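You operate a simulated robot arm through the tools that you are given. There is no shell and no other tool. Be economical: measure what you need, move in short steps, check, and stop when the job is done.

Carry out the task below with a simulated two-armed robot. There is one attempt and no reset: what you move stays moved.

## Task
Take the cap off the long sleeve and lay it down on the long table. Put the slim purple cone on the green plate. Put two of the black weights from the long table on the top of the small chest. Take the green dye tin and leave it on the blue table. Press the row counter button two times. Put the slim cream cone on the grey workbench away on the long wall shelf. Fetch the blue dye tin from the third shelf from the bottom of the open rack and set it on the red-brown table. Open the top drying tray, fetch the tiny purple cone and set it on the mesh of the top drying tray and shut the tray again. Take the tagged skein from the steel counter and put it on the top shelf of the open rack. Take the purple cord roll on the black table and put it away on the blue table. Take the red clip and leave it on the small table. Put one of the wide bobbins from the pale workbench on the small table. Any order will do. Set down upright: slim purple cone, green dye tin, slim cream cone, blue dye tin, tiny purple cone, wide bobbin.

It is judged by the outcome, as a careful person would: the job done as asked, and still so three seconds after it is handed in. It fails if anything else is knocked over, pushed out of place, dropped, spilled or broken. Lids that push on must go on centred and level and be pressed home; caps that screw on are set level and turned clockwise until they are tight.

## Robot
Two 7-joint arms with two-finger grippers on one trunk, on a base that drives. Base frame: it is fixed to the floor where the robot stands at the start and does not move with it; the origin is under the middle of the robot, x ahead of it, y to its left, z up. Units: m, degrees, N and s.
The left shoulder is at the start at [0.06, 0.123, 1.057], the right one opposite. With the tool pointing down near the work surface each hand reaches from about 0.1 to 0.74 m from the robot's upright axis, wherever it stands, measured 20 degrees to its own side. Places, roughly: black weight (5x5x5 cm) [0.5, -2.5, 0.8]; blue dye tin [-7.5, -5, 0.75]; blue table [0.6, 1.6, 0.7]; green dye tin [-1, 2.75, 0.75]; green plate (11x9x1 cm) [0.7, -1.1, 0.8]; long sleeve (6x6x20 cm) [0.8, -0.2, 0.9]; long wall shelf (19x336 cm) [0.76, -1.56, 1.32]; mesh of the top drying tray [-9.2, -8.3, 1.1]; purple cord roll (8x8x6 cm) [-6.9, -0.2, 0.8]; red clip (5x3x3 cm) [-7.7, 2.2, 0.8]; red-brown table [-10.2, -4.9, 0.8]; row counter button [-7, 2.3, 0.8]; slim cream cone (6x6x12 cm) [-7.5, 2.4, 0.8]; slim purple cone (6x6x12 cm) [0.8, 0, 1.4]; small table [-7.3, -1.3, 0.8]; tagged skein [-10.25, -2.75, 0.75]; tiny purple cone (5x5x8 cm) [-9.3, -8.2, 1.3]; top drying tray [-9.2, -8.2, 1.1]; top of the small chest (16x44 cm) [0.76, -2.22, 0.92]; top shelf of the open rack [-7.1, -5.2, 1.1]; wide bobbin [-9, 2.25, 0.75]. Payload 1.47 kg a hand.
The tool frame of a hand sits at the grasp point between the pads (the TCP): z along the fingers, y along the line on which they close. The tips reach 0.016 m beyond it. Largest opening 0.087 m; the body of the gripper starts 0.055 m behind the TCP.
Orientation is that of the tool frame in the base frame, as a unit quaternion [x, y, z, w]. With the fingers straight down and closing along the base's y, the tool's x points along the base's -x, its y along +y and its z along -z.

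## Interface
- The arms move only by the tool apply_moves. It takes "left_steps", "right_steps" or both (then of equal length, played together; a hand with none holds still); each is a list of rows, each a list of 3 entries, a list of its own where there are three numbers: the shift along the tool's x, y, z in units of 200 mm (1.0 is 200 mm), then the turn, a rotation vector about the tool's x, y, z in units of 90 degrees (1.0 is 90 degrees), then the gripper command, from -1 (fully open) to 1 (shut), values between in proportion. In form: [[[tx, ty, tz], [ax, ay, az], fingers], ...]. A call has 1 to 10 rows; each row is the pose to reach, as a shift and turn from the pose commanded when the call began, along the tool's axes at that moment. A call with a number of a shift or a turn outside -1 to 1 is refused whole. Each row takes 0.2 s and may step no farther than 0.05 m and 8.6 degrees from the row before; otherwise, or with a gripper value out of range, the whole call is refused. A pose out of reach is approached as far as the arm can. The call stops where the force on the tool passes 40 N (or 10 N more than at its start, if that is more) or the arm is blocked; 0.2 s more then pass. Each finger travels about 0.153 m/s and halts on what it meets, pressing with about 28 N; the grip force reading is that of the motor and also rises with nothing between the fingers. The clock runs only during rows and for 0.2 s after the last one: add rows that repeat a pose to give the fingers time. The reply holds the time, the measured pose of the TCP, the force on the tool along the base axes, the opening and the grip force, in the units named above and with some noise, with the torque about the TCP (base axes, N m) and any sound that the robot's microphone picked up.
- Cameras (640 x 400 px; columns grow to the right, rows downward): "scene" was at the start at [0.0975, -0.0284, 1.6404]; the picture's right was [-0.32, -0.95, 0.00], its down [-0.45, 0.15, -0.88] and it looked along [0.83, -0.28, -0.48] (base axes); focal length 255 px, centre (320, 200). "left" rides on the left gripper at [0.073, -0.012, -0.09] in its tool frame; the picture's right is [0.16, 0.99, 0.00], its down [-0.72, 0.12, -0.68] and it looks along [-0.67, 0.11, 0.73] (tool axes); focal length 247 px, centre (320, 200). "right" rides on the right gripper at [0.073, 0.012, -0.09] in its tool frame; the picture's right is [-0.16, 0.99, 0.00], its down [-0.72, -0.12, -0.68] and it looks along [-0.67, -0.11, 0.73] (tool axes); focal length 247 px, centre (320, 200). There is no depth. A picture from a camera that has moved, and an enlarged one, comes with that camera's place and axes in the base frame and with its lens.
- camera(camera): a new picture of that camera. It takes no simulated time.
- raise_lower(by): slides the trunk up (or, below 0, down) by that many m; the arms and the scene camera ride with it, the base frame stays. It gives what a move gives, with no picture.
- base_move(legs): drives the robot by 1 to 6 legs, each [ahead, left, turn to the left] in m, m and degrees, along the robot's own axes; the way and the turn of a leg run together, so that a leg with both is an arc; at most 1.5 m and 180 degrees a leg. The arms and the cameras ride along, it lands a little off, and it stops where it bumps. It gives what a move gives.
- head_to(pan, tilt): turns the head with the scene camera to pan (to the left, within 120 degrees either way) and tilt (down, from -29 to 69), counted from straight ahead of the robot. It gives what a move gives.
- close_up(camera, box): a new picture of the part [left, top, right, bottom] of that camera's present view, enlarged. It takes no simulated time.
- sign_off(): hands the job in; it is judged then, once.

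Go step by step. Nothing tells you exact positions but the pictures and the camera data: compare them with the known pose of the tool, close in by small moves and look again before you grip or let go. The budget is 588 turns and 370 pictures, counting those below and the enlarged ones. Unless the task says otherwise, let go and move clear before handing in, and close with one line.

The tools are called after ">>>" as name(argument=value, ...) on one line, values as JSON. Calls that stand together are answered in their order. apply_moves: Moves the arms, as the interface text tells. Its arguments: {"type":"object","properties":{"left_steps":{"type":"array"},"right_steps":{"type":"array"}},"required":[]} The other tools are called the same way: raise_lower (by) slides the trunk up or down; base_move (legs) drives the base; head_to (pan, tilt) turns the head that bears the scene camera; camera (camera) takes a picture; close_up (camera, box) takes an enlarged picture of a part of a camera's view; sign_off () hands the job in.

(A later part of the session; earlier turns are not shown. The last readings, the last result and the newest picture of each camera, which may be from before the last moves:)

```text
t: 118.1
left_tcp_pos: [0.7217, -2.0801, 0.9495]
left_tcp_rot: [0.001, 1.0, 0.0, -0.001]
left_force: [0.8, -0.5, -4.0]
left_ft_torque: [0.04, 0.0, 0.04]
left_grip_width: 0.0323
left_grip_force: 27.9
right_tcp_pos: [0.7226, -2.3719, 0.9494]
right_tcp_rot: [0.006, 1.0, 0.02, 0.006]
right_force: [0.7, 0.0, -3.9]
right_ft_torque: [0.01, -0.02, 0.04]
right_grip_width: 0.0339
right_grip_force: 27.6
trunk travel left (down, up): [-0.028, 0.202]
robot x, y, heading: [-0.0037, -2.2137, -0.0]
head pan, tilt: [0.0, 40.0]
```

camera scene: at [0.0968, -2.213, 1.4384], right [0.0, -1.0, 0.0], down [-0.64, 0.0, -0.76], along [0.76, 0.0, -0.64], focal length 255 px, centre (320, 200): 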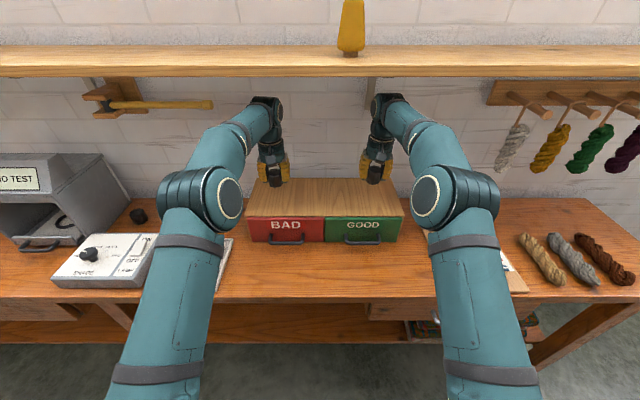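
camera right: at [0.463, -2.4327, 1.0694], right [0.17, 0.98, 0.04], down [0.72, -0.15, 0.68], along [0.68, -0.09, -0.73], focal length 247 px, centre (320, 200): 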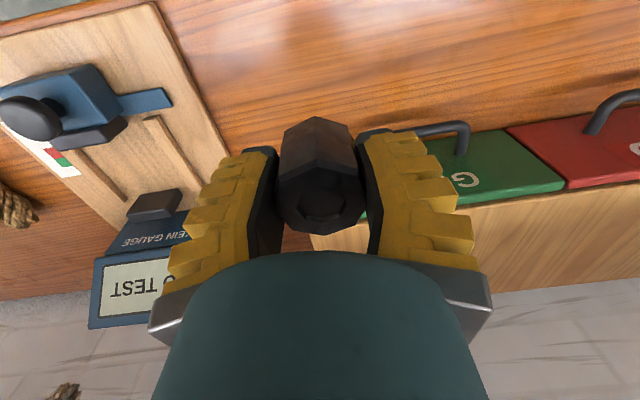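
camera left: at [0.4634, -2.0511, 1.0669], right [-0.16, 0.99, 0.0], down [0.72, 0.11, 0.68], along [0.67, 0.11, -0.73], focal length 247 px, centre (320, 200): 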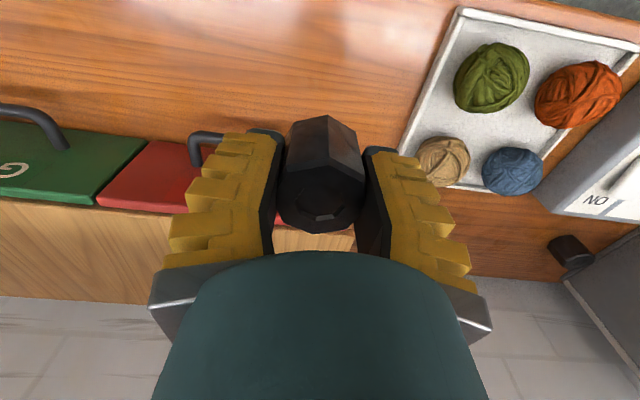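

There's still weight on both wrists, so I haven't touched down and continue lowering.

>>> apply_moves(left_steps=[[[0, 0, 0.015], [0, 0, 0], 1], [[0, 0, 0.03], [0, 0, 0], 1]], right_steps=[[[0, 0, 0.015], [0, 0, 0], 1], [[0, 0, 0.03], [0, 0, 0], 1]])

```text
t: 118.7
left_tcp_pos: [0.7212, -2.0805, 0.9429]
left_tcp_rot: [0.001, 1.0, -0.001, 0.0]
left_force: [0.6, -0.1, -3.7]
left_ft_torque: [-0.03, 0.03, 0.02]
left_grip_width: 0.0322
left_grip_force: 27.9
right_tcp_pos: [0.7228, -2.3716, 0.9436]
right_tcp_rot: [0.006, 1.0, 0.02, 0.004]
right_force: [-1.0, -0.1, -3.1]
right_ft_torque: [0.03, 0.03, 0.0]
right_grip_width: 0.034
right_grip_force: 28.8
trunk travel left (down, up): [-0.028, 0.202]
robot x, y, heading: [-0.0018, -2.2128, 0.1]
head pan, tilt: [0.0, 40.0]
```

>>> apply_moves(left_steps=[[[0, 0, 0.015], [0, 0, 0], 1], [[0, 0, 0.03], [0, 0, 0], 1]], right_steps=[[[0, 0, 0.015], [0, 0, 0], 1], [[0, 0, 0.03], [0, 0, 0], 1]])

>>> close_up(camera="scene", box=[220, 130, 430, 260])

```text
t: 119.3
left_tcp_pos: [0.7208, -2.0812, 0.9387]
left_tcp_rot: [0.0, 1.0, 0.0, 0.0]
left_force: [0.9, -0.3, 2.9]
left_ft_torque: [0.01, -0.2, -0.02]
left_grip_width: 0.032
left_grip_force: 27.3
right_tcp_pos: [0.7215, -2.3704, 0.9384]
right_tcp_rot: [0.006, 1.0, 0.02, 0.007]
right_force: [2.4, -0.9, 0.4]
right_ft_torque: [-0.06, -0.08, 0.01]
right_grip_width: 0.0342
right_grip_force: 27.9
trunk travel left (down, up): [-0.028, 0.202]
robot x, y, heading: [-0.0029, -2.2131, 0.0]
head pan, tilt: [0.0, 40.0]
```

```text
3.05 times, centred on (325, 195) of scene
camera zoom: at [0.0944, -2.2128, 1.4388], right [0.0, -1.0, 0.0], down [-0.64, 0.0, -0.77], along [0.77, 0.0, -0.64], focal length 777 px, centre (305, 215)
```

zoom: 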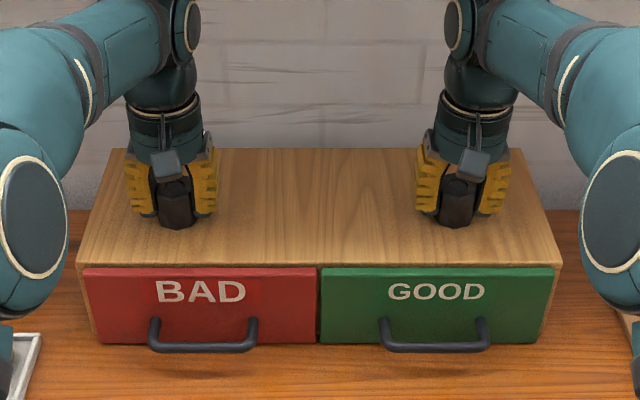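

Both have touched down. I'll release, lift, and withdraw.

>>> apply_moves(left_steps=[[[0, 0, 0], [0, 0, 0], 0.4], [[0, 0, 0], [0, 0, 0], -0.3], [[0, 0, 0], [0, 0, 0], -0.6], [[0, 0, -0.2], [0, 0, 0], -0.6], [[0, 0, -0.35], [0, 0, 0], -0.6], [[0.2, 0, -0.35], [0, 0, 0], -0.6], [[0.4, 0, -0.35], [0, 0, 0], -0.6], [[0.6, 0, -0.35], [0, 0, 0], -0.6], [[0.8, 0, -0.4], [0, 0, 0], -0.6], [[1, 0, -0.5], [0, 0, 0], -1]], right_steps=[[[0, 0, 0], [0, 0, 0], 0.4], [[0, 0, 0], [0, 0, 0], -0.3], [[0, 0, 0], [0, 0, 0], -0.6], [[0, 0, -0.2], [0, 0, 0], -0.6], [[0, 0, -0.35], [0, 0, 0], -0.6], [[0.2, 0, -0.35], [0, 0, 0], -0.6], [[0.4, 0, -0.35], [0, 0, 0], -0.6], [[0.6, 0, -0.35], [0, 0, 0], -0.6], [[0.8, 0, -0.4], [0, 0, 0], -0.6], [[1, 0, -0.5], [0, 0, 0], -1]])

>>> camera(camera="scene")

```text
t: 121.5
left_tcp_pos: [0.5169, -2.0839, 1.0395]
left_tcp_rot: [0.0, 1.0, 0.001, 0.001]
left_force: [0.2, -0.1, 0.6]
left_ft_torque: [0.01, -0.07, 0.03]
left_grip_width: 0.087
left_grip_force: 0.0
right_tcp_pos: [0.5182, -2.3744, 1.0396]
right_tcp_rot: [0.005, 1.0, 0.02, 0.006]
right_force: [0.0, -0.3, -0.4]
right_ft_torque: [0.0, 0.0, -0.04]
right_grip_width: 0.087
right_grip_force: 0.1
trunk travel left (down, up): [-0.028, 0.202]
robot x, y, heading: [-0.0001, -2.2119, 0.1]
head pan, tilt: [0.0, 40.0]
```

```text
286 pictures are left
camera scene: at [0.0916, -2.2128, 1.439], right [0.0, -1.0, 0.0], down [-0.64, 0.0, -0.77], along [0.77, 0.0, -0.64], focal length 255 px, centre (320, 200)
```

scene: 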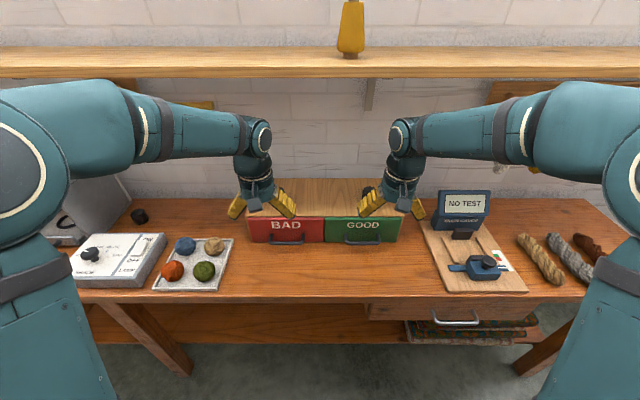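

The arms are clear. I'll back off and check the weights.

>>> base_move(legs=[[-0.35, 0, 0]])

>>> close_up(camera="scene", box=[200, 80, 440, 230])

```text
t: 123.8
left_tcp_pos: [0.1839, -2.083, 1.0385]
left_tcp_rot: [0.002, 1.0, 0.0, -0.001]
left_force: [0.1, -1.6, 0.0]
left_ft_torque: [0.01, 0.01, -0.03]
left_grip_width: 0.0874
left_grip_force: 0.1
right_tcp_pos: [0.1838, -2.3736, 1.0379]
right_tcp_rot: [0.005, 1.0, 0.02, 0.005]
right_force: [1.0, 0.2, -0.8]
right_ft_torque: [0.02, 0.06, -0.02]
right_grip_width: 0.0867
right_grip_force: 0.0
trunk travel left (down, up): [-0.028, 0.202]
robot x, y, heading: [-0.3407, -2.2171, 0.0]
head pan, tilt: [0.0, 40.0]
stopped in leg 1: the robot was blocked; the commanded pose is now the measured one
```

```text
2.67 times, centred on (320, 155) of scene
camera zoom: at [-0.2418, -2.2129, 1.4385], right [0.0, -1.0, 0.0], down [-0.64, 0.0, -0.77], along [0.77, 0.0, -0.64], focal length 680 px, centre (320, 320)
```

zoom: 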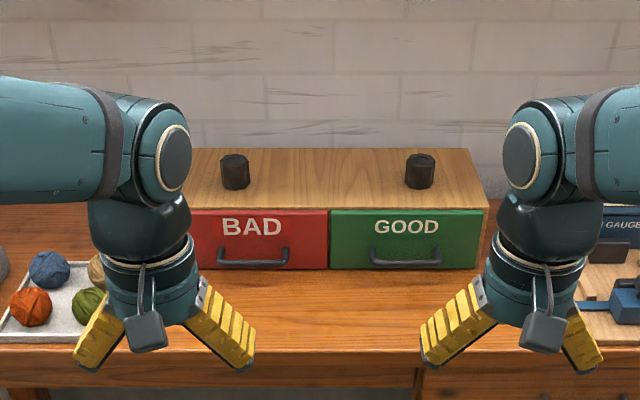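

Both weights are upright, but the base bumped something behind it. I'll look around before driving on.

>>> head_to(pan=118, tilt=30)

>>> camera(camera="scene")

>>> head_to(pan=-118, tilt=30)

>>> camera(camera="scene")

```text
t: 125.7
left_tcp_pos: [0.1814, -2.0843, 1.0394]
left_tcp_rot: [0.001, 1.0, -0.001, 0.0]
left_force: [-0.4, -0.3, 0.0]
left_ft_torque: [0.01, 0.04, 0.0]
left_grip_width: 0.0868
left_grip_force: 0.1
right_tcp_pos: [0.1833, -2.3742, 1.0391]
right_tcp_rot: [0.005, 1.0, 0.02, 0.005]
right_force: [0.9, -0.8, 0.6]
right_ft_torque: [-0.02, 0.01, 0.04]
right_grip_width: 0.0868
right_grip_force: 0.0
trunk travel left (down, up): [-0.028, 0.202]
robot x, y, heading: [-0.341, -2.2121, 0.2]
head pan, tilt: [118.0, 30.0]
```

```text
284 pictures are left
camera scene: at [-0.3709, -2.1331, 1.454], right [0.88, 0.47, 0.0], down [0.23, -0.44, -0.87], along [-0.41, 0.76, -0.5], focal length 255 px, centre (320, 200)
```

scene: 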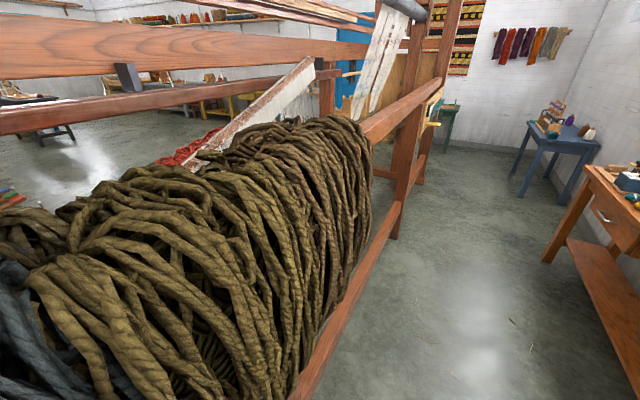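

```text
t: 129.1
left_tcp_pos: [0.1823, -2.0839, 1.0398]
left_tcp_rot: [0.001, 1.0, 0.0, 0.0]
left_force: [-0.1, 0.1, 0.5]
left_ft_torque: [0.01, -0.03, -0.01]
left_grip_width: 0.0868
left_grip_force: 0.1
right_tcp_pos: [0.1819, -2.3728, 1.0405]
right_tcp_rot: [0.005, 1.0, 0.019, 0.005]
right_force: [1.2, 0.2, 0.0]
right_ft_torque: [0.01, 0.03, 0.0]
right_grip_width: 0.0871
right_grip_force: 0.1
trunk travel left (down, up): [-0.028, 0.202]
robot x, y, heading: [-0.3379, -2.2147, -0.1]
head pan, tilt: [-118.0, 30.0]
```

```text
283 pictures are left
camera scene: at [-0.3709, -2.2928, 1.454], right [-0.88, 0.47, 0.0], down [0.23, 0.44, -0.87], along [-0.41, -0.76, -0.5], focal length 255 px, centre (320, 200)
```

scene: 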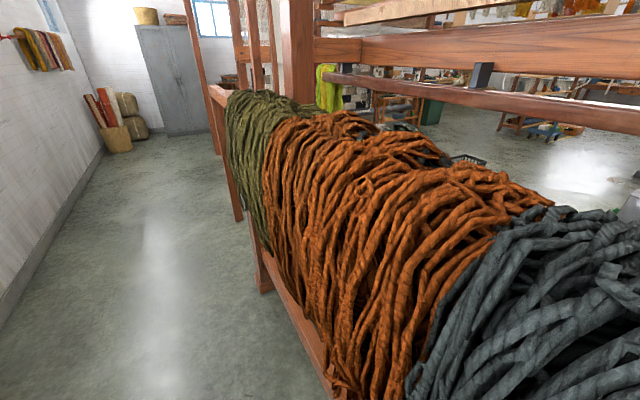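

A big loom stands behind me, and the base only brushed its frame. I'll move forward a bit and strafe left along the aisle toward the blue table.

>>> base_move(legs=[[0.16, 0, 0], [0, 1.5, 0], [0, 1.3, 0]])

>>> head_to(pan=75, tilt=20)

>>> camera(camera="scene")

```text
t: 154.4
left_tcp_pos: [0.3611, 0.6897, 1.0401]
left_tcp_rot: [0.002, 1.0, 0.0, 0.0]
left_force: [-0.1, -0.3, 0.2]
left_ft_torque: [0.0, 0.03, 0.0]
left_grip_width: 0.0871
left_grip_force: 0.1
right_tcp_pos: [0.3601, 0.3999, 1.0395]
right_tcp_rot: [0.007, 1.0, 0.02, 0.006]
right_force: [0.0, -0.2, -0.1]
right_ft_torque: [-0.03, -0.01, -0.01]
right_grip_width: 0.0873
right_grip_force: 0.2
trunk travel left (down, up): [-0.028, 0.202]
robot x, y, heading: [-0.1583, 0.5611, -0.2]
head pan, tilt: [-118.0, 30.0]
```

```text
t: 157.3
left_tcp_pos: [0.3619, 0.689, 1.0414]
left_tcp_rot: [0.002, 1.0, 0.0, 0.0]
left_force: [-0.2, -0.6, 0.2]
left_ft_torque: [0.0, 0.03, 0.0]
left_grip_width: 0.0871
left_grip_force: 0.1
right_tcp_pos: [0.36, 0.3989, 1.0382]
right_tcp_rot: [0.007, 1.0, 0.02, 0.005]
right_force: [-0.3, -0.2, 0.2]
right_ft_torque: [0.02, 0.0, -0.03]
right_grip_width: 0.087
right_grip_force: 0.0
trunk travel left (down, up): [-0.028, 0.202]
robot x, y, heading: [-0.1585, 0.5575, -0.3]
head pan, tilt: [75.0, 20.0]
```

```text
282 pictures are left
camera scene: at [-0.1251, 0.6526, 1.4701], right [0.96, -0.26, 0.0], down [-0.09, -0.33, -0.94], along [0.25, 0.91, -0.34], focal length 255 px, centre (320, 200)
```

scene: 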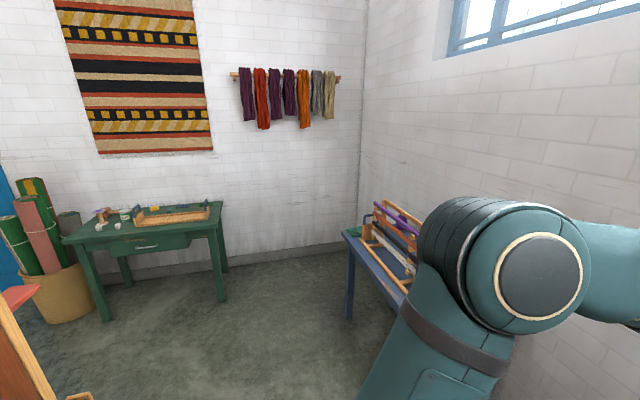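

The green table with small tins stands by the far wall. I'll turn to face it and look again before going near.

>>> base_move(legs=[[0, 0, 90], [0.6, 0, 0]])

>>> head_to(pan=30, tilt=25)

>>> camera(camera="scene")

```text
t: 164.4
left_tcp_pos: [-0.2619, 1.6815, 1.0387]
left_tcp_rot: [-0.697, 0.717, 0.001, 0.001]
left_force: [0.4, 0.7, -0.3]
left_ft_torque: [0.0, 0.01, 0.03]
left_grip_width: 0.0871
left_grip_force: 0.0
right_tcp_pos: [0.0287, 1.6738, 1.0395]
right_tcp_rot: [-0.693, 0.72, 0.018, -0.011]
right_force: [-0.8, 0.5, -0.9]
right_ft_torque: [0.02, 0.02, -0.01]
right_grip_width: 0.0867
right_grip_force: 0.0
trunk travel left (down, up): [-0.028, 0.202]
robot x, y, heading: [-0.1444, 1.1583, 88.4]
head pan, tilt: [75.0, 20.0]
```

```text
t: 165.5
left_tcp_pos: [-0.2617, 1.6804, 1.0398]
left_tcp_rot: [-0.697, 0.717, 0.001, 0.001]
left_force: [0.2, -0.3, -0.2]
left_ft_torque: [-0.01, 0.0, 0.03]
left_grip_width: 0.0872
left_grip_force: 0.1
right_tcp_pos: [0.0276, 1.6735, 1.0397]
right_tcp_rot: [-0.694, 0.72, 0.019, -0.009]
right_force: [0.3, -0.5, 0.5]
right_ft_torque: [0.01, 0.0, -0.04]
right_grip_width: 0.0869
right_grip_force: 0.0
trunk travel left (down, up): [-0.028, 0.202]
robot x, y, heading: [-0.1475, 1.1578, 88.5]
head pan, tilt: [30.0, 25.0]
```

```text
281 pictures are left
camera scene: at [-0.1882, 1.2474, 1.462], right [0.88, 0.48, 0.0], down [0.2, -0.37, -0.91], along [-0.43, 0.8, -0.42], focal length 255 px, centre (320, 200)
```

scene: 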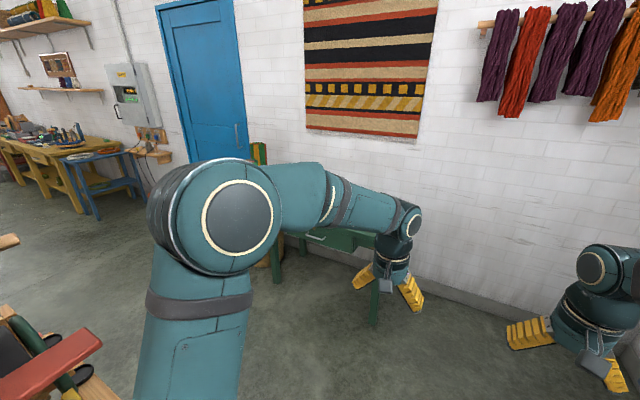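

My path is clear of the loom bench on the left. I'll drive ahead and left to stand in front of the green table.

>>> base_move(legs=[[0.75, 0, 1.5], [0, 0.6, 0]])

>>> head_to(pan=0, tilt=40)

>>> camera(camera="scene")

```text
t: 175.0
left_tcp_pos: [-0.8561, 2.4418, 1.0394]
left_tcp_rot: [-0.701, 0.714, 0.001, 0.001]
left_force: [1.4, 0.0, -0.7]
left_ft_torque: [0.01, 0.04, -0.02]
left_grip_width: 0.087
left_grip_force: 0.1
right_tcp_pos: [-0.5646, 2.4359, 1.0396]
right_tcp_rot: [-0.698, 0.716, 0.018, -0.01]
right_force: [-0.7, -0.2, -1.4]
right_ft_torque: [-0.02, 0.0, -0.01]
right_grip_width: 0.0871
right_grip_force: 0.1
trunk travel left (down, up): [-0.028, 0.202]
robot x, y, heading: [-0.7341, 1.9151, 89.0]
head pan, tilt: [30.0, 25.0]
```

```text
t: 175.9
left_tcp_pos: [-0.8551, 2.4414, 1.0396]
left_tcp_rot: [-0.7, 0.714, 0.0, 0.001]
left_force: [0.0, 0.1, 0.8]
left_ft_torque: [0.03, -0.02, 0.0]
left_grip_width: 0.087
left_grip_force: 0.1
right_tcp_pos: [-0.5655, 2.4365, 1.0393]
right_tcp_rot: [-0.697, 0.717, 0.018, -0.01]
right_force: [1.2, -1.0, 1.0]
right_ft_torque: [0.01, -0.01, -0.02]
right_grip_width: 0.0869
right_grip_force: 0.0
trunk travel left (down, up): [-0.028, 0.202]
robot x, y, heading: [-0.7331, 1.9164, 89.1]
head pan, tilt: [0.0, 40.0]
```

```text
280 pictures are left
camera scene: at [-0.7313, 2.0129, 1.4387], right [1.0, -0.02, 0.0], down [-0.01, -0.64, -0.77], along [0.01, 0.77, -0.64], focal length 255 px, centre (320, 200)
```

scene: 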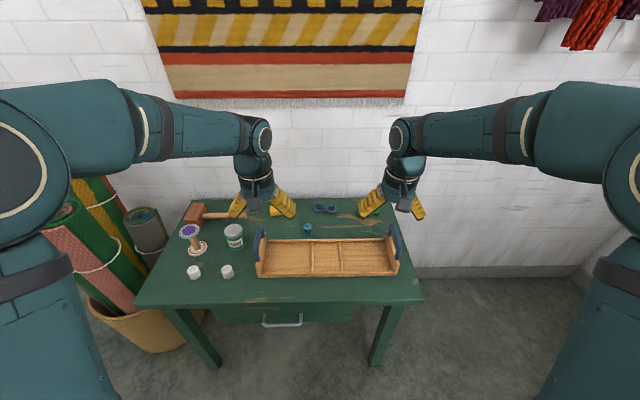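

>>> close_up(camera="scene", box=[140, 180, 420, 320])

```text
2.29 times, centred on (280, 250) of scene
camera zoom: at [-0.7313, 2.0129, 1.4387], right [1.0, -0.02, 0.0], down [-0.01, -0.64, -0.77], along [0.01, 0.77, -0.64], focal length 582 px, centre (411, 86)
```

zoom: 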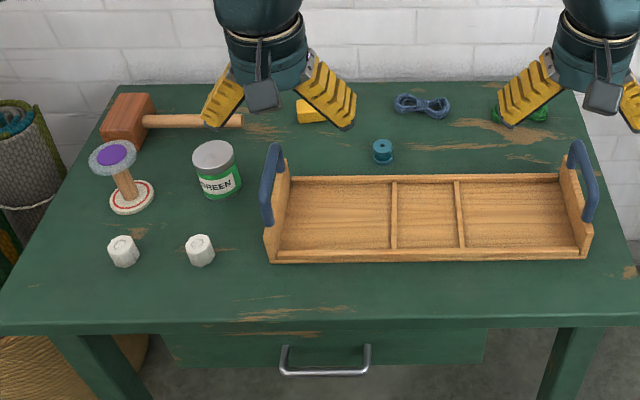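

The green tin stands at about [-1.03, 2.65], between a spool and the frame. I'll shift the base closer and left, then bring the left hand over it.

>>> base_move(legs=[[0.08, 0.1, 0.9]])

>>> apply_moves(left_steps=[[[-0.15, 0.08, 0], [0, 0, 0], -1], [[-0.3, 0.16, 0], [0, 0, 0], -1], [[-0.45, 0.24, 0], [0, 0, 0], -1], [[-0.55, 0.36, 0], [0, 0, 0], -1]])

>>> camera(camera="left")

>>> close_up(camera="scene", box=[140, 150, 420, 320])

```text
t: 177.5
left_tcp_pos: [-0.9644, 2.5186, 1.0389]
left_tcp_rot: [0.708, -0.707, 0.001, 0.001]
left_force: [-0.7, -0.3, -0.3]
left_ft_torque: [0.01, -0.01, -0.05]
left_grip_width: 0.087
left_grip_force: 0.0
right_tcp_pos: [-0.6762, 2.5211, 1.0378]
right_tcp_rot: [-0.703, 0.711, 0.018, -0.011]
right_force: [0.0, 0.6, 0.6]
right_ft_torque: [-0.01, 0.01, -0.03]
right_grip_width: 0.087
right_grip_force: 0.1
trunk travel left (down, up): [-0.028, 0.202]
robot x, y, heading: [-0.83, 1.999, 89.9]
head pan, tilt: [0.0, 40.0]
```

```text
t: 178.5
left_tcp_pos: [-1.0364, 2.6288, 1.04]
left_tcp_rot: [-0.707, 0.707, 0.0, 0.001]
left_force: [-0.5, 0.4, 0.3]
left_ft_torque: [0.04, 0.01, -0.04]
left_grip_width: 0.0871
left_grip_force: 0.1
right_tcp_pos: [-0.675, 2.5205, 1.0388]
right_tcp_rot: [-0.703, 0.71, 0.019, -0.01]
right_force: [-0.9, -0.1, 0.2]
right_ft_torque: [0.04, -0.03, 0.01]
right_grip_width: 0.0871
right_grip_force: 0.1
trunk travel left (down, up): [-0.028, 0.202]
robot x, y, heading: [-0.8345, 1.9955, 90.0]
head pan, tilt: [0.0, 40.0]
```

```text
278 pictures are left
camera left: at [-1.0246, 2.5572, 1.1291], right [-0.99, -0.16, 0.0], down [-0.12, 0.72, 0.68], along [-0.11, 0.67, -0.73], focal length 247 px, centre (320, 200)
```

left: 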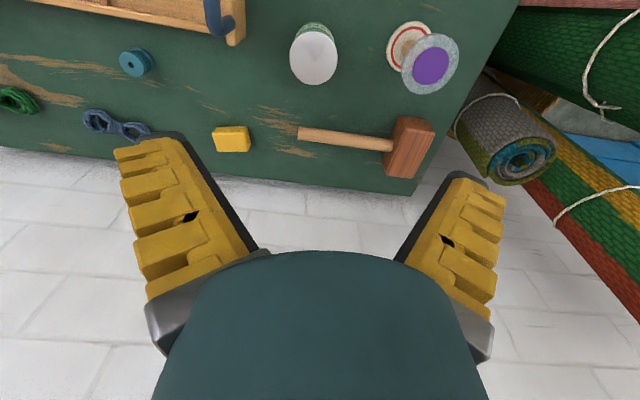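

```text
2.29 times, centred on (280, 235) of scene
camera zoom: at [-0.833, 2.0935, 1.4386], right [1.0, 0.0, 0.0], down [0.0, -0.64, -0.77], along [0.0, 0.77, -0.64], focal length 582 px, centre (411, 120)
```

zoom: 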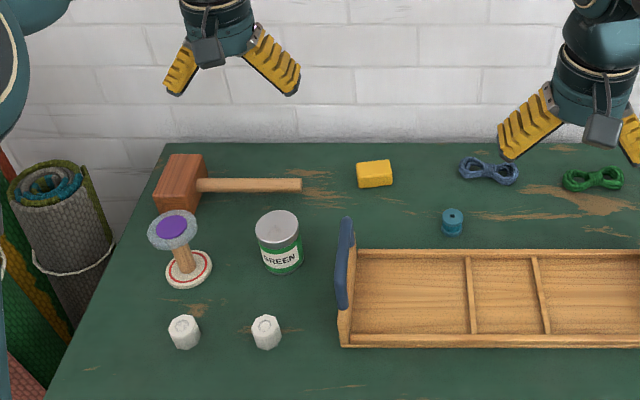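

The tin's top centre triangulates to [-1.029, 2.640, 0.78]. I'll descend above it.

>>> apply_moves(left_steps=[[[-0.055, -0.035, 0.2], [0, 0, 0], -1], [[-0.055, -0.035, 0.44], [0, 0, 0], -1], [[-0.055, -0.035, 0.68], [0, 0, 0], -1], [[-0.055, -0.035, 0.85], [0, 0, 0], -1]])

>>> camera(camera="left")

```text
t: 179.5
left_tcp_pos: [-1.0292, 2.6408, 0.8698]
left_tcp_rot: [-0.707, 0.707, 0.0, 0.0]
left_force: [0.4, 0.8, 0.5]
left_ft_torque: [-0.02, -0.03, -0.01]
left_grip_width: 0.087
left_grip_force: 0.0
right_tcp_pos: [-0.6758, 2.519, 1.0389]
right_tcp_rot: [-0.704, 0.709, 0.018, -0.011]
right_force: [-0.1, -0.4, 0.4]
right_ft_torque: [-0.03, 0.01, 0.0]
right_grip_width: 0.087
right_grip_force: 0.1
trunk travel left (down, up): [-0.028, 0.202]
robot x, y, heading: [-0.833, 1.9968, 90.1]
head pan, tilt: [0.0, 40.0]
```

```text
276 pictures are left
camera left: at [-1.017, 2.5683, 0.9598], right [-0.99, -0.16, 0.0], down [-0.12, 0.72, 0.68], along [-0.11, 0.67, -0.73], focal length 247 px, centre (320, 200)
```

left: 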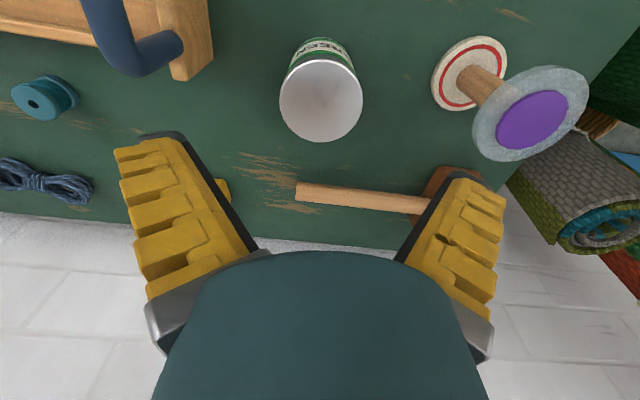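

It's well centred. I'll descend to the grasp height.

>>> apply_moves(left_steps=[[[0.02, 0, 0.2], [0, 0, 0], -1], [[0.02, 0, 0.4], [0, 0, 0], -1], [[0.02, 0, 0.53], [0, 0, 0], -1], [[0.02, 0, 0.61], [0, 0, 0], -1]])

>>> camera(camera="left")

>>> close_up(camera="scene", box=[140, 150, 420, 320])

```text
t: 180.5
left_tcp_pos: [-1.0291, 2.636, 0.7482]
left_tcp_rot: [0.707, -0.707, -0.001, 0.0]
left_force: [0.4, -1.1, 0.3]
left_ft_torque: [-0.01, 0.01, 0.04]
left_grip_width: 0.0868
left_grip_force: 0.0
right_tcp_pos: [-0.6739, 2.5206, 1.039]
right_tcp_rot: [-0.704, 0.71, 0.018, -0.009]
right_force: [-0.6, 0.4, -0.1]
right_ft_torque: [0.0, -0.01, -0.02]
right_grip_width: 0.087
right_grip_force: 0.2
trunk travel left (down, up): [-0.028, 0.202]
robot x, y, heading: [-0.8326, 1.9982, 89.8]
head pan, tilt: [0.0, 40.0]
```

```text
275 pictures are left
camera left: at [-1.0175, 2.5636, 0.838], right [-0.99, -0.16, 0.0], down [-0.12, 0.72, 0.68], along [-0.11, 0.67, -0.73], focal length 247 px, centre (320, 200)
```

left: 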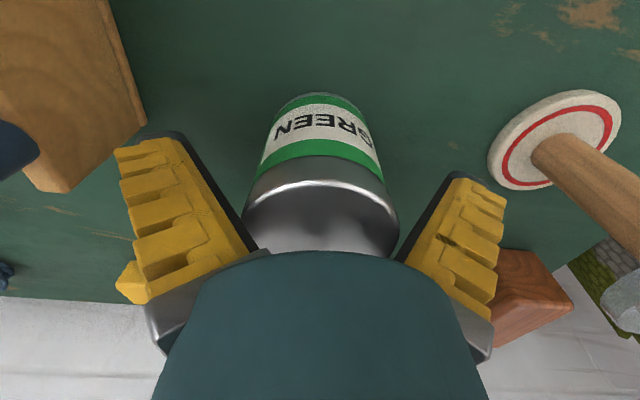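

```text
2.29 times, centred on (280, 235) of scene
camera zoom: at [-0.8326, 2.0934, 1.4386], right [1.0, 0.0, 0.0], down [0.0, -0.64, -0.77], along [0.0, 0.77, -0.64], focal length 582 px, centre (411, 120)
```

zoom: 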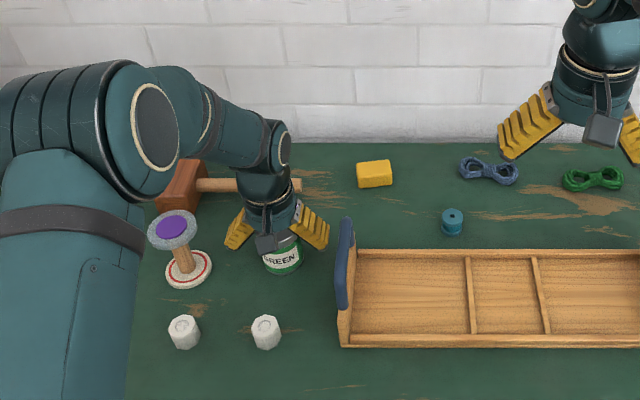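

The tin is between the fingers, so I'll grip it and lift.

>>> apply_moves(left_steps=[[[0, 0, 0], [0, 0, 0], -0.3], [[0, 0, 0], [0, 0, 0], 0.3], [[0, 0, 0], [0, 0, 0], 1], [[0, 0, 0], [0, 0, 0], 1], [[0, 0, -0.15], [0, 0, 0], 1], [[0, 0, -0.35], [0, 0, 0], 1], [[0, 0, -0.55], [0, 0, 0], 1], [[0, 0, -0.75], [0, 0, 0], 1], [[0, 0, -0.95], [0, 0, 0], 1]])

>>> camera(camera="scene")

```text
t: 182.5
left_tcp_pos: [-1.0286, 2.6354, 0.9378]
left_tcp_rot: [-0.707, 0.708, 0.001, 0.001]
left_force: [0.2, -1.5, -1.9]
left_ft_torque: [-0.02, 0.03, -0.01]
left_grip_width: 0.0653
left_grip_force: 27.7
right_tcp_pos: [-0.6741, 2.5202, 1.0387]
right_tcp_rot: [-0.703, 0.71, 0.018, -0.01]
right_force: [-0.4, -0.5, -0.2]
right_ft_torque: [0.01, 0.01, 0.01]
right_grip_width: 0.0868
right_grip_force: 0.0
trunk travel left (down, up): [-0.028, 0.202]
robot x, y, heading: [-0.8328, 1.9965, 90.1]
head pan, tilt: [0.0, 40.0]
```

```text
273 pictures are left
camera scene: at [-0.8325, 2.0929, 1.4387], right [1.0, 0.0, 0.0], down [0.0, -0.64, -0.77], along [0.0, 0.77, -0.64], focal length 255 px, centre (320, 200)
```

scene: 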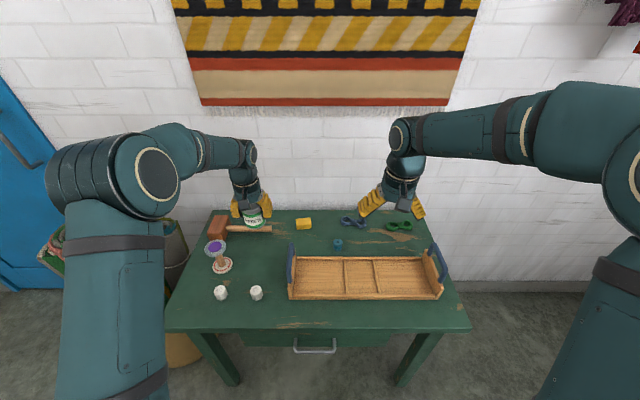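

The tin is held. I'll pull it in and up, then drive around to the blue table.

>>> apply_moves(left_steps=[[[0.2, 0, -0.12], [0, 0, 0], 1], [[0.4, 0, -0.24], [0, 0, 0], 1], [[0.6, 0, -0.36], [0, 0, 0], 1], [[0.8, 0, -0.5], [0, 0, 0], 1], [[1, 0, -0.65], [0, 0, 0], 1]])

>>> raise_lower(by=0.1)

>>> base_move(legs=[[-0.1, 0, 0], [0, -0.75, 0], [-0.5, 0, 0], [0, 0, -90]])

>>> head_to(pan=10, tilt=40)

>>> camera(camera="scene")

```text
t: 183.7
left_tcp_pos: [-1.0303, 2.4323, 1.0682]
left_tcp_rot: [-0.706, 0.708, 0.001, 0.001]
left_force: [0.0, -0.7, -1.8]
left_ft_torque: [0.0, 0.02, 0.02]
left_grip_width: 0.0656
left_grip_force: 28.2
right_tcp_pos: [-0.6753, 2.5186, 1.04]
right_tcp_rot: [-0.704, 0.71, 0.018, -0.009]
right_force: [0.9, -0.2, -0.2]
right_ft_torque: [0.03, -0.01, 0.0]
right_grip_width: 0.0869
right_grip_force: 0.1
trunk travel left (down, up): [-0.028, 0.202]
robot x, y, heading: [-0.8337, 1.9987, 89.8]
head pan, tilt: [0.0, 40.0]
```

```text
t: 185.0
left_tcp_pos: [-1.0289, 2.4333, 1.168]
left_tcp_rot: [0.707, -0.707, 0.0, -0.001]
left_force: [-0.9, 0.8, -2.6]
left_ft_torque: [-0.01, -0.01, 0.0]
left_grip_width: 0.0655
left_grip_force: 28.1
right_tcp_pos: [-0.6744, 2.5196, 1.1395]
right_tcp_rot: [-0.704, 0.71, 0.018, -0.01]
right_force: [0.5, 0.2, 0.8]
right_ft_torque: [0.01, -0.01, -0.04]
right_grip_width: 0.0869
right_grip_force: 0.0
trunk travel left (down, up): [-0.128, 0.102]
robot x, y, heading: [-0.8367, 1.9992, 90.1]
head pan, tilt: [0.0, 40.0]
```

```text
t: 199.1
left_tcp_pos: [0.3501, 1.602, 1.1679]
left_tcp_rot: [-0.004, 1.0, 0.0, 0.0]
left_force: [-0.2, -0.1, -1.7]
left_ft_torque: [0.02, 0.0, 0.01]
left_grip_width: 0.0651
left_grip_force: 28.2
right_tcp_pos: [0.4397, 1.2462, 1.1392]
right_tcp_rot: [0.002, 1.0, 0.02, 0.006]
right_force: [0.1, 0.1, -0.4]
right_ft_torque: [-0.03, -0.02, -0.01]
right_grip_width: 0.087
right_grip_force: 0.1
trunk travel left (down, up): [-0.128, 0.102]
robot x, y, heading: [-0.0865, 1.4046, 0.5]
head pan, tilt: [0.0, 40.0]
```

```text
t: 199.8
left_tcp_pos: [0.3502, 1.6016, 1.1683]
left_tcp_rot: [-0.004, 1.0, 0.0, 0.0]
left_force: [-0.4, 0.2, -1.8]
left_ft_torque: [0.01, 0.02, 0.0]
left_grip_width: 0.065
left_grip_force: 27.9
right_tcp_pos: [0.4394, 1.2472, 1.1395]
right_tcp_rot: [0.001, 1.0, 0.02, 0.005]
right_force: [0.1, 1.4, 0.3]
right_ft_torque: [0.01, -0.01, -0.03]
right_grip_width: 0.0871
right_grip_force: 0.0
trunk travel left (down, up): [-0.128, 0.102]
robot x, y, heading: [-0.0887, 1.3999, 0.6]
head pan, tilt: [10.0, 40.0]
```

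```text
272 pictures are left
camera scene: at [0.0103, 1.4185, 1.5386], right [0.18, -0.98, 0.0], down [-0.63, -0.12, -0.77], along [0.75, 0.14, -0.64], focal length 255 px, centre (320, 200)
```

scene: 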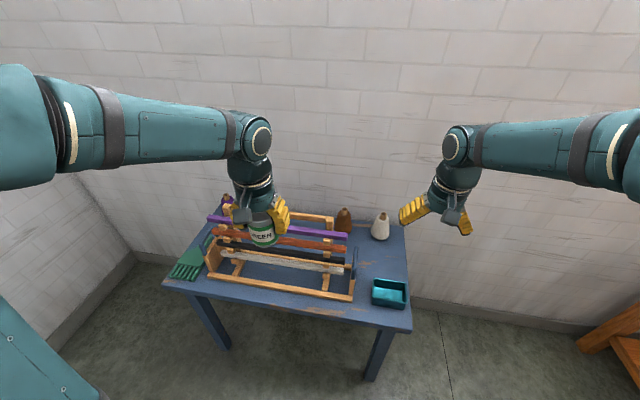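

The free spot is at the right end of the blue table, around [0.70, 1.25]. I'll shift the base right and ahead so the left hand reaches it comfortably.

>>> base_move(legs=[[0, -0.4, -0.5], [0.11, 0, 0]])

>>> apply_moves(left_steps=[[[-0.2, 0, 0.1], [0, 0, 0], 1], [[-0.4, 0.05, 0.2], [0, 0, 0], 1], [[-0.6, 0.1, 0.3], [0, 0, 0], 1], [[-0.8, 0.15, 0.4], [0, 0, 0], 1], [[-1, 0.15, 0.5], [0, 0, 0], 1]])

>>> camera(camera="scene")

>>> camera(camera="left")

```text
t: 204.6
left_tcp_pos: [0.4637, 1.2033, 1.1674]
left_tcp_rot: [-0.002, 1.0, -0.001, 0.0]
left_force: [0.8, 0.3, -1.3]
left_ft_torque: [-0.04, 0.03, 0.0]
left_grip_width: 0.0651
left_grip_force: 28.2
right_tcp_pos: [0.5512, 0.8488, 1.1384]
right_tcp_rot: [0.004, 1.0, 0.02, 0.006]
right_force: [0.0, 1.4, -0.7]
right_ft_torque: [-0.01, 0.02, -0.04]
right_grip_width: 0.0872
right_grip_force: 0.0
trunk travel left (down, up): [-0.128, 0.102]
robot x, y, heading: [0.0275, 1.0058, -0.0]
head pan, tilt: [10.0, 40.0]
```

```text
t: 205.8
left_tcp_pos: [0.6644, 1.2338, 1.0657]
left_tcp_rot: [-0.001, 1.0, 0.0, -0.001]
left_force: [0.4, 0.6, -1.8]
left_ft_torque: [0.01, 0.01, 0.0]
left_grip_width: 0.0651
left_grip_force: 28.6
right_tcp_pos: [0.5516, 0.8486, 1.1394]
right_tcp_rot: [0.004, 1.0, 0.021, 0.006]
right_force: [0.5, 0.0, -0.3]
right_ft_torque: [0.02, 0.03, -0.01]
right_grip_width: 0.087
right_grip_force: 0.0
trunk travel left (down, up): [-0.128, 0.102]
robot x, y, heading: [0.0264, 1.0042, 0.3]
head pan, tilt: [10.0, 40.0]
```

```text
271 pictures are left
camera scene: at [0.1238, 1.0216, 1.5385], right [0.18, -0.98, 0.0], down [-0.63, -0.11, -0.77], along [0.75, 0.14, -0.64], focal length 255 px, centre (320, 200)
```

scene: 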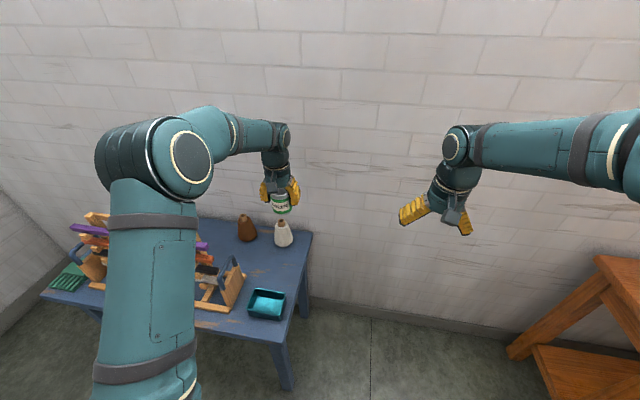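

```text
270 pictures are left
camera left: at [0.5916, 1.2231, 1.1565], right [-0.16, 0.99, 0.0], down [0.72, 0.12, 0.68], along [0.67, 0.11, -0.73], focal length 247 px, centre (320, 200)
```

left: 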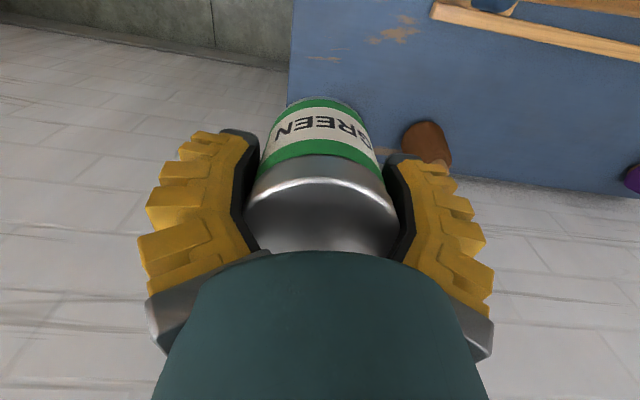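

The tin needs to go a bit further in from the table's edge. I'm aiming for [0.685, 1.272] and descending.

>>> apply_moves(left_steps=[[[-0.1, 0.1, 0.15], [0, 0, 0], 1], [[-0.1, 0.19, 0.35], [0, 0, 0], 1], [[-0.1, 0.19, 0.57], [0, 0, 0], 1], [[-0.1, 0.19, 0.8], [0, 0, 0], 1], [[-0.1, 0.19, 1.0], [0, 0, 0], 1]])

>>> camera(camera="left")

>>> close_up(camera="scene", box=[190, 180, 350, 330])

```text
t: 207.0
left_tcp_pos: [0.6837, 1.2752, 0.8649]
left_tcp_rot: [-0.002, 1.0, 0.0, 0.001]
left_force: [0.0, -0.2, -1.7]
left_ft_torque: [0.01, 0.01, -0.01]
left_grip_width: 0.0653
left_grip_force: 28.1
right_tcp_pos: [0.5515, 0.8487, 1.138]
right_tcp_rot: [0.004, 1.0, 0.02, 0.005]
right_force: [0.2, 0.4, 0.3]
right_ft_torque: [0.0, 0.04, -0.01]
right_grip_width: 0.0871
right_grip_force: 0.2
trunk travel left (down, up): [-0.128, 0.102]
robot x, y, heading: [0.0248, 1.0034, 0.1]
head pan, tilt: [10.0, 40.0]
```

```text
269 pictures are left
camera left: at [0.6108, 1.2629, 0.9548], right [-0.16, 0.99, 0.0], down [0.72, 0.12, 0.68], along [0.67, 0.11, -0.73], focal length 247 px, centre (320, 200)
```

left: 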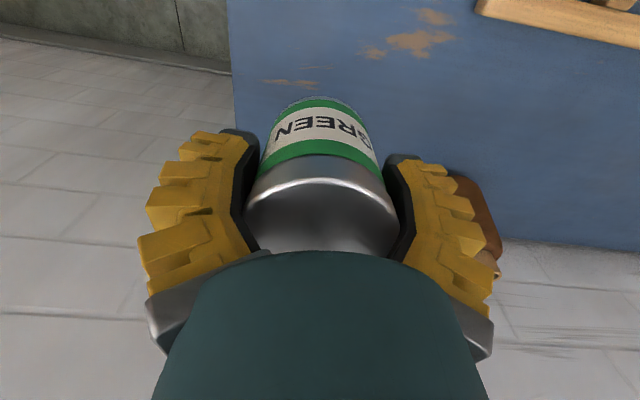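

```text
2.67 times, centred on (270, 255) of scene
camera zoom: at [0.1232, 1.022, 1.5385], right [0.18, -0.98, 0.0], down [-0.63, -0.11, -0.77], along [0.75, 0.14, -0.64], focal length 680 px, centre (453, 53)
```

zoom: 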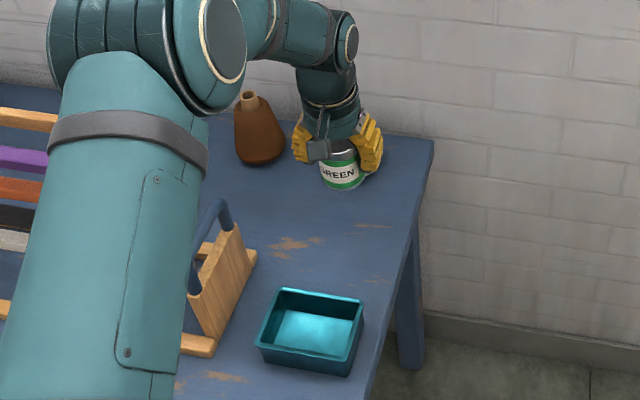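

The tin is over clear table. I'll lower to just above it.

>>> apply_moves(left_steps=[[[0, 0, 0.2], [0, 0, 0], 1], [[0, 0, 0.38], [0, 0, 0], 1], [[0, 0, 0.5], [0, 0, 0], 1], [[0, 0, 0.55], [0, 0, 0], 1]])

>>> close_up(camera="scene", box=[190, 180, 350, 330])

```text
t: 208.0
left_tcp_pos: [0.6837, 1.2731, 0.7569]
left_tcp_rot: [-0.002, 1.0, 0.0, 0.001]
left_force: [0.1, -0.2, -2.2]
left_ft_torque: [0.04, -0.02, -0.01]
left_grip_width: 0.0651
left_grip_force: 28.4
right_tcp_pos: [0.5498, 0.8483, 1.1389]
right_tcp_rot: [0.002, 1.0, 0.02, 0.005]
right_force: [0.5, -0.5, 0.3]
right_ft_torque: [0.02, -0.01, -0.02]
right_grip_width: 0.0869
right_grip_force: 0.0
trunk travel left (down, up): [-0.128, 0.102]
robot x, y, heading: [0.0287, 1.0101, 0.3]
head pan, tilt: [10.0, 40.0]
```

```text
2.67 times, centred on (270, 255) of scene
camera zoom: at [0.122, 1.022, 1.5387], right [0.18, -0.98, 0.0], down [-0.63, -0.11, -0.77], along [0.75, 0.14, -0.64], focal length 680 px, centre (453, 53)
```

zoom: 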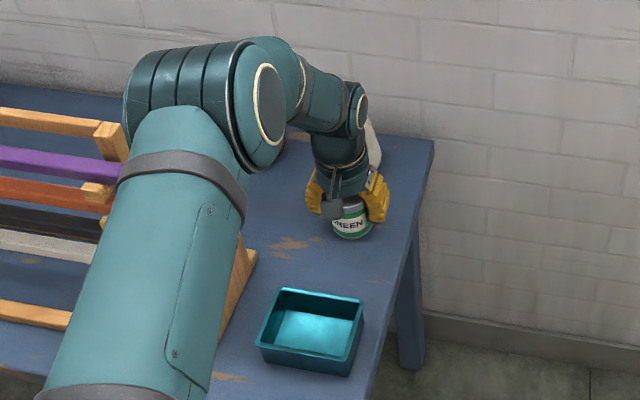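

>>> apply_moves(left_steps=[[[0, 0, 0.015], [0, 0, 0], 1], [[0, 0, 0.03], [0, 0, 0], 1], [[0, 0, 0.045], [0, 0, 0], 1]])

```text
t: 208.8
left_tcp_pos: [0.6838, 1.2728, 0.7487]
left_tcp_rot: [-0.001, 1.0, 0.0, 0.001]
left_force: [-0.3, 0.3, 3.4]
left_ft_torque: [-0.04, 0.13, 0.03]
left_grip_width: 0.0651
left_grip_force: 27.9
right_tcp_pos: [0.5499, 0.8483, 1.1401]
right_tcp_rot: [0.003, 1.0, 0.02, 0.006]
right_force: [0.2, 0.0, -0.4]
right_ft_torque: [0.02, -0.02, 0.04]
right_grip_width: 0.0873
right_grip_force: 0.1
trunk travel left (down, up): [-0.128, 0.102]
robot x, y, heading: [0.0287, 1.0051, 0.4]
head pan, tilt: [10.0, 40.0]
```

The tin is down. I'll release, rise straight up and back away.

>>> apply_moves(left_steps=[[[0, 0, -0.005], [0, 0, 0], 0.2], [[0, 0, -0.005], [0, 0, 0], -0.4], [[0, 0, -0.005], [0, 0, 0], -1], [[0, 0, -0.005], [0, 0, 0], -1], [[0, 0, -0.2], [0, 0, 0], -1], [[0, 0, -0.4], [0, 0, 0], -1], [[0, 0, -0.6], [0, 0, 0], -1], [[0.1, 0, -0.8], [0, 0, 0], -1], [[0.3, 0, -0.9], [0, 0, 0], -1], [[0.5, 0, -1], [0, 0, 0], -1]])

>>> close_up(camera="scene", box=[190, 180, 350, 330])

```text
t: 211.0
left_tcp_pos: [0.582, 1.2716, 0.947]
left_tcp_rot: [-0.002, 1.0, 0.0, 0.001]
left_force: [0.7, 0.1, -0.2]
left_ft_torque: [0.01, -0.06, 0.02]
left_grip_width: 0.087
left_grip_force: 0.2
right_tcp_pos: [0.5504, 0.8476, 1.1391]
right_tcp_rot: [0.003, 1.0, 0.021, 0.006]
right_force: [0.4, 0.3, 0.2]
right_ft_torque: [-0.01, -0.03, 0.0]
right_grip_width: 0.0869
right_grip_force: 0.1
trunk travel left (down, up): [-0.128, 0.102]
robot x, y, heading: [0.0238, 1.0034, 0.2]
head pan, tilt: [10.0, 40.0]
```

```text
2.67 times, centred on (270, 255) of scene
camera zoom: at [0.1205, 1.0217, 1.5388], right [0.18, -0.98, 0.0], down [-0.63, -0.11, -0.77], along [0.75, 0.14, -0.64], focal length 680 px, centre (453, 53)
```

zoom: 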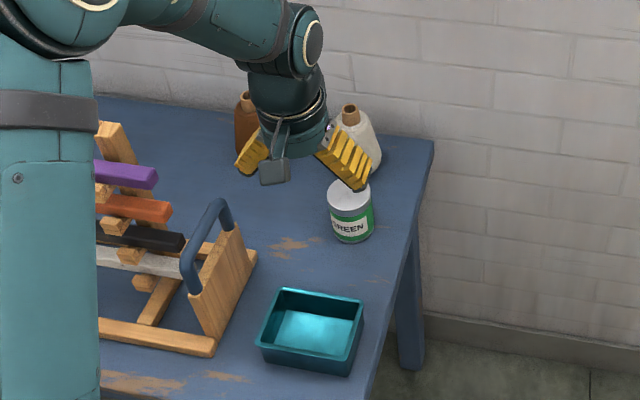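

The tin stands well. The far half of the room is next: I'll back off, turn to face west, and look for a way past the loom.

>>> raise_lower(by=0.1)

>>> base_move(legs=[[-0.2, 0, 0], [0, 0.75, 0], [0, 0, 180]])

>>> head_to(pan=0, tilt=20)

>>> camera(camera="scene")

```text
t: 212.3
left_tcp_pos: [0.581, 1.2729, 1.0471]
left_tcp_rot: [-0.001, 1.0, 0.0, 0.0]
left_force: [0.7, 0.2, 0.6]
left_ft_torque: [0.02, -0.01, -0.01]
left_grip_width: 0.087
left_grip_force: 0.2
right_tcp_pos: [0.5495, 0.8474, 1.2385]
right_tcp_rot: [0.003, 1.0, 0.02, 0.006]
right_force: [0.7, 0.1, -0.6]
right_ft_torque: [-0.02, 0.0, -0.02]
right_grip_width: 0.0869
right_grip_force: 0.0
trunk travel left (down, up): [-0.228, 0.002]
robot x, y, heading: [0.0234, 1.0039, 0.2]
head pan, tilt: [10.0, 40.0]
```

```text
t: 227.8
left_tcp_pos: [-0.7367, 1.5033, 1.0466]
left_tcp_rot: [1.0, -0.011, 0.0, 0.0]
left_force: [-0.1, -0.1, -0.3]
left_ft_torque: [0.01, 0.02, -0.02]
left_grip_width: 0.087
left_grip_force: 0.0
right_tcp_pos: [-0.6925, 1.9258, 1.2397]
right_tcp_rot: [1.0, -0.016, -0.006, 0.02]
right_force: [-0.2, -0.8, 0.2]
right_ft_torque: [0.02, -0.07, -0.01]
right_grip_width: 0.0872
right_grip_force: 0.0
trunk travel left (down, up): [-0.228, 0.002]
robot x, y, heading: [-0.1764, 1.7563, 178.7]
head pan, tilt: [10.0, 40.0]
```

```text
t: 228.7
left_tcp_pos: [-0.7358, 1.5035, 1.0471]
left_tcp_rot: [1.0, -0.012, 0.0, 0.0]
left_force: [0.8, -0.5, 0.6]
left_ft_torque: [-0.02, 0.0, 0.02]
left_grip_width: 0.0873
left_grip_force: 0.0
right_tcp_pos: [-0.6938, 1.9277, 1.2388]
right_tcp_rot: [1.0, -0.017, -0.006, 0.019]
right_force: [-0.1, 0.6, -0.9]
right_ft_torque: [-0.02, 0.0, -0.01]
right_grip_width: 0.0869
right_grip_force: 0.1
trunk travel left (down, up): [-0.228, 0.002]
robot x, y, heading: [-0.172, 1.7521, 178.8]
head pan, tilt: [0.0, 20.0]
```

```text
265 pictures are left
camera scene: at [-0.2756, 1.7591, 1.67], right [0.02, 1.0, 0.0], down [0.34, -0.01, -0.94], along [-0.94, 0.02, -0.34], focal length 255 px, centre (320, 200)
```

scene: 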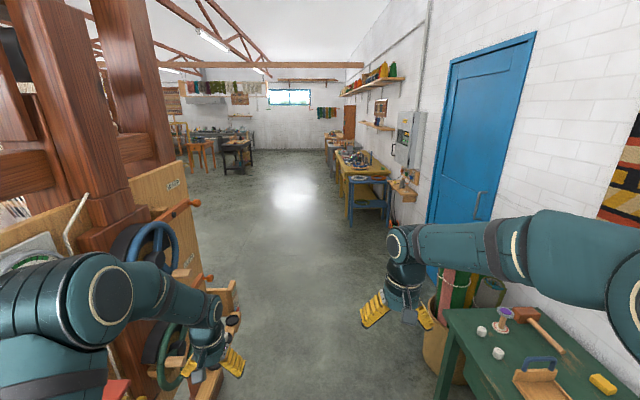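

There is a corridor between the loom and the green table. I'll keep to its middle at y of about 1.95 and go west in stages.

>>> base_move(legs=[[0, -0.2, 1.2], [1.2, 0, 0]])

>>> camera(camera="scene")

```text
t: 236.6
left_tcp_pos: [-1.9042, 1.698, 1.0467]
left_tcp_rot: [1.0, -0.003, 0.0, 0.0]
left_force: [-0.3, 0.1, 0.6]
left_ft_torque: [-0.01, 0.0, 0.04]
left_grip_width: 0.0869
left_grip_force: 0.1
right_tcp_pos: [-1.8685, 2.1226, 1.2385]
right_tcp_rot: [1.0, -0.007, -0.005, 0.019]
right_force: [-0.5, 0.4, 0.0]
right_ft_torque: [0.02, 0.0, -0.02]
right_grip_width: 0.0868
right_grip_force: 0.0
trunk travel left (down, up): [-0.228, 0.002]
robot x, y, heading: [-1.3474, 1.9572, 179.9]
head pan, tilt: [0.0, 20.0]
```

```text
264 pictures are left
camera scene: at [-1.4486, 1.9621, 1.6701], right [0.0, 1.0, 0.0], down [0.34, 0.0, -0.94], along [-0.94, 0.0, -0.34], focal length 255 px, centre (320, 200)
```

scene: 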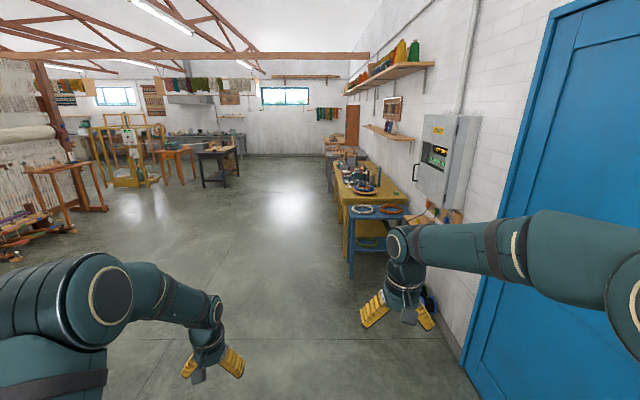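

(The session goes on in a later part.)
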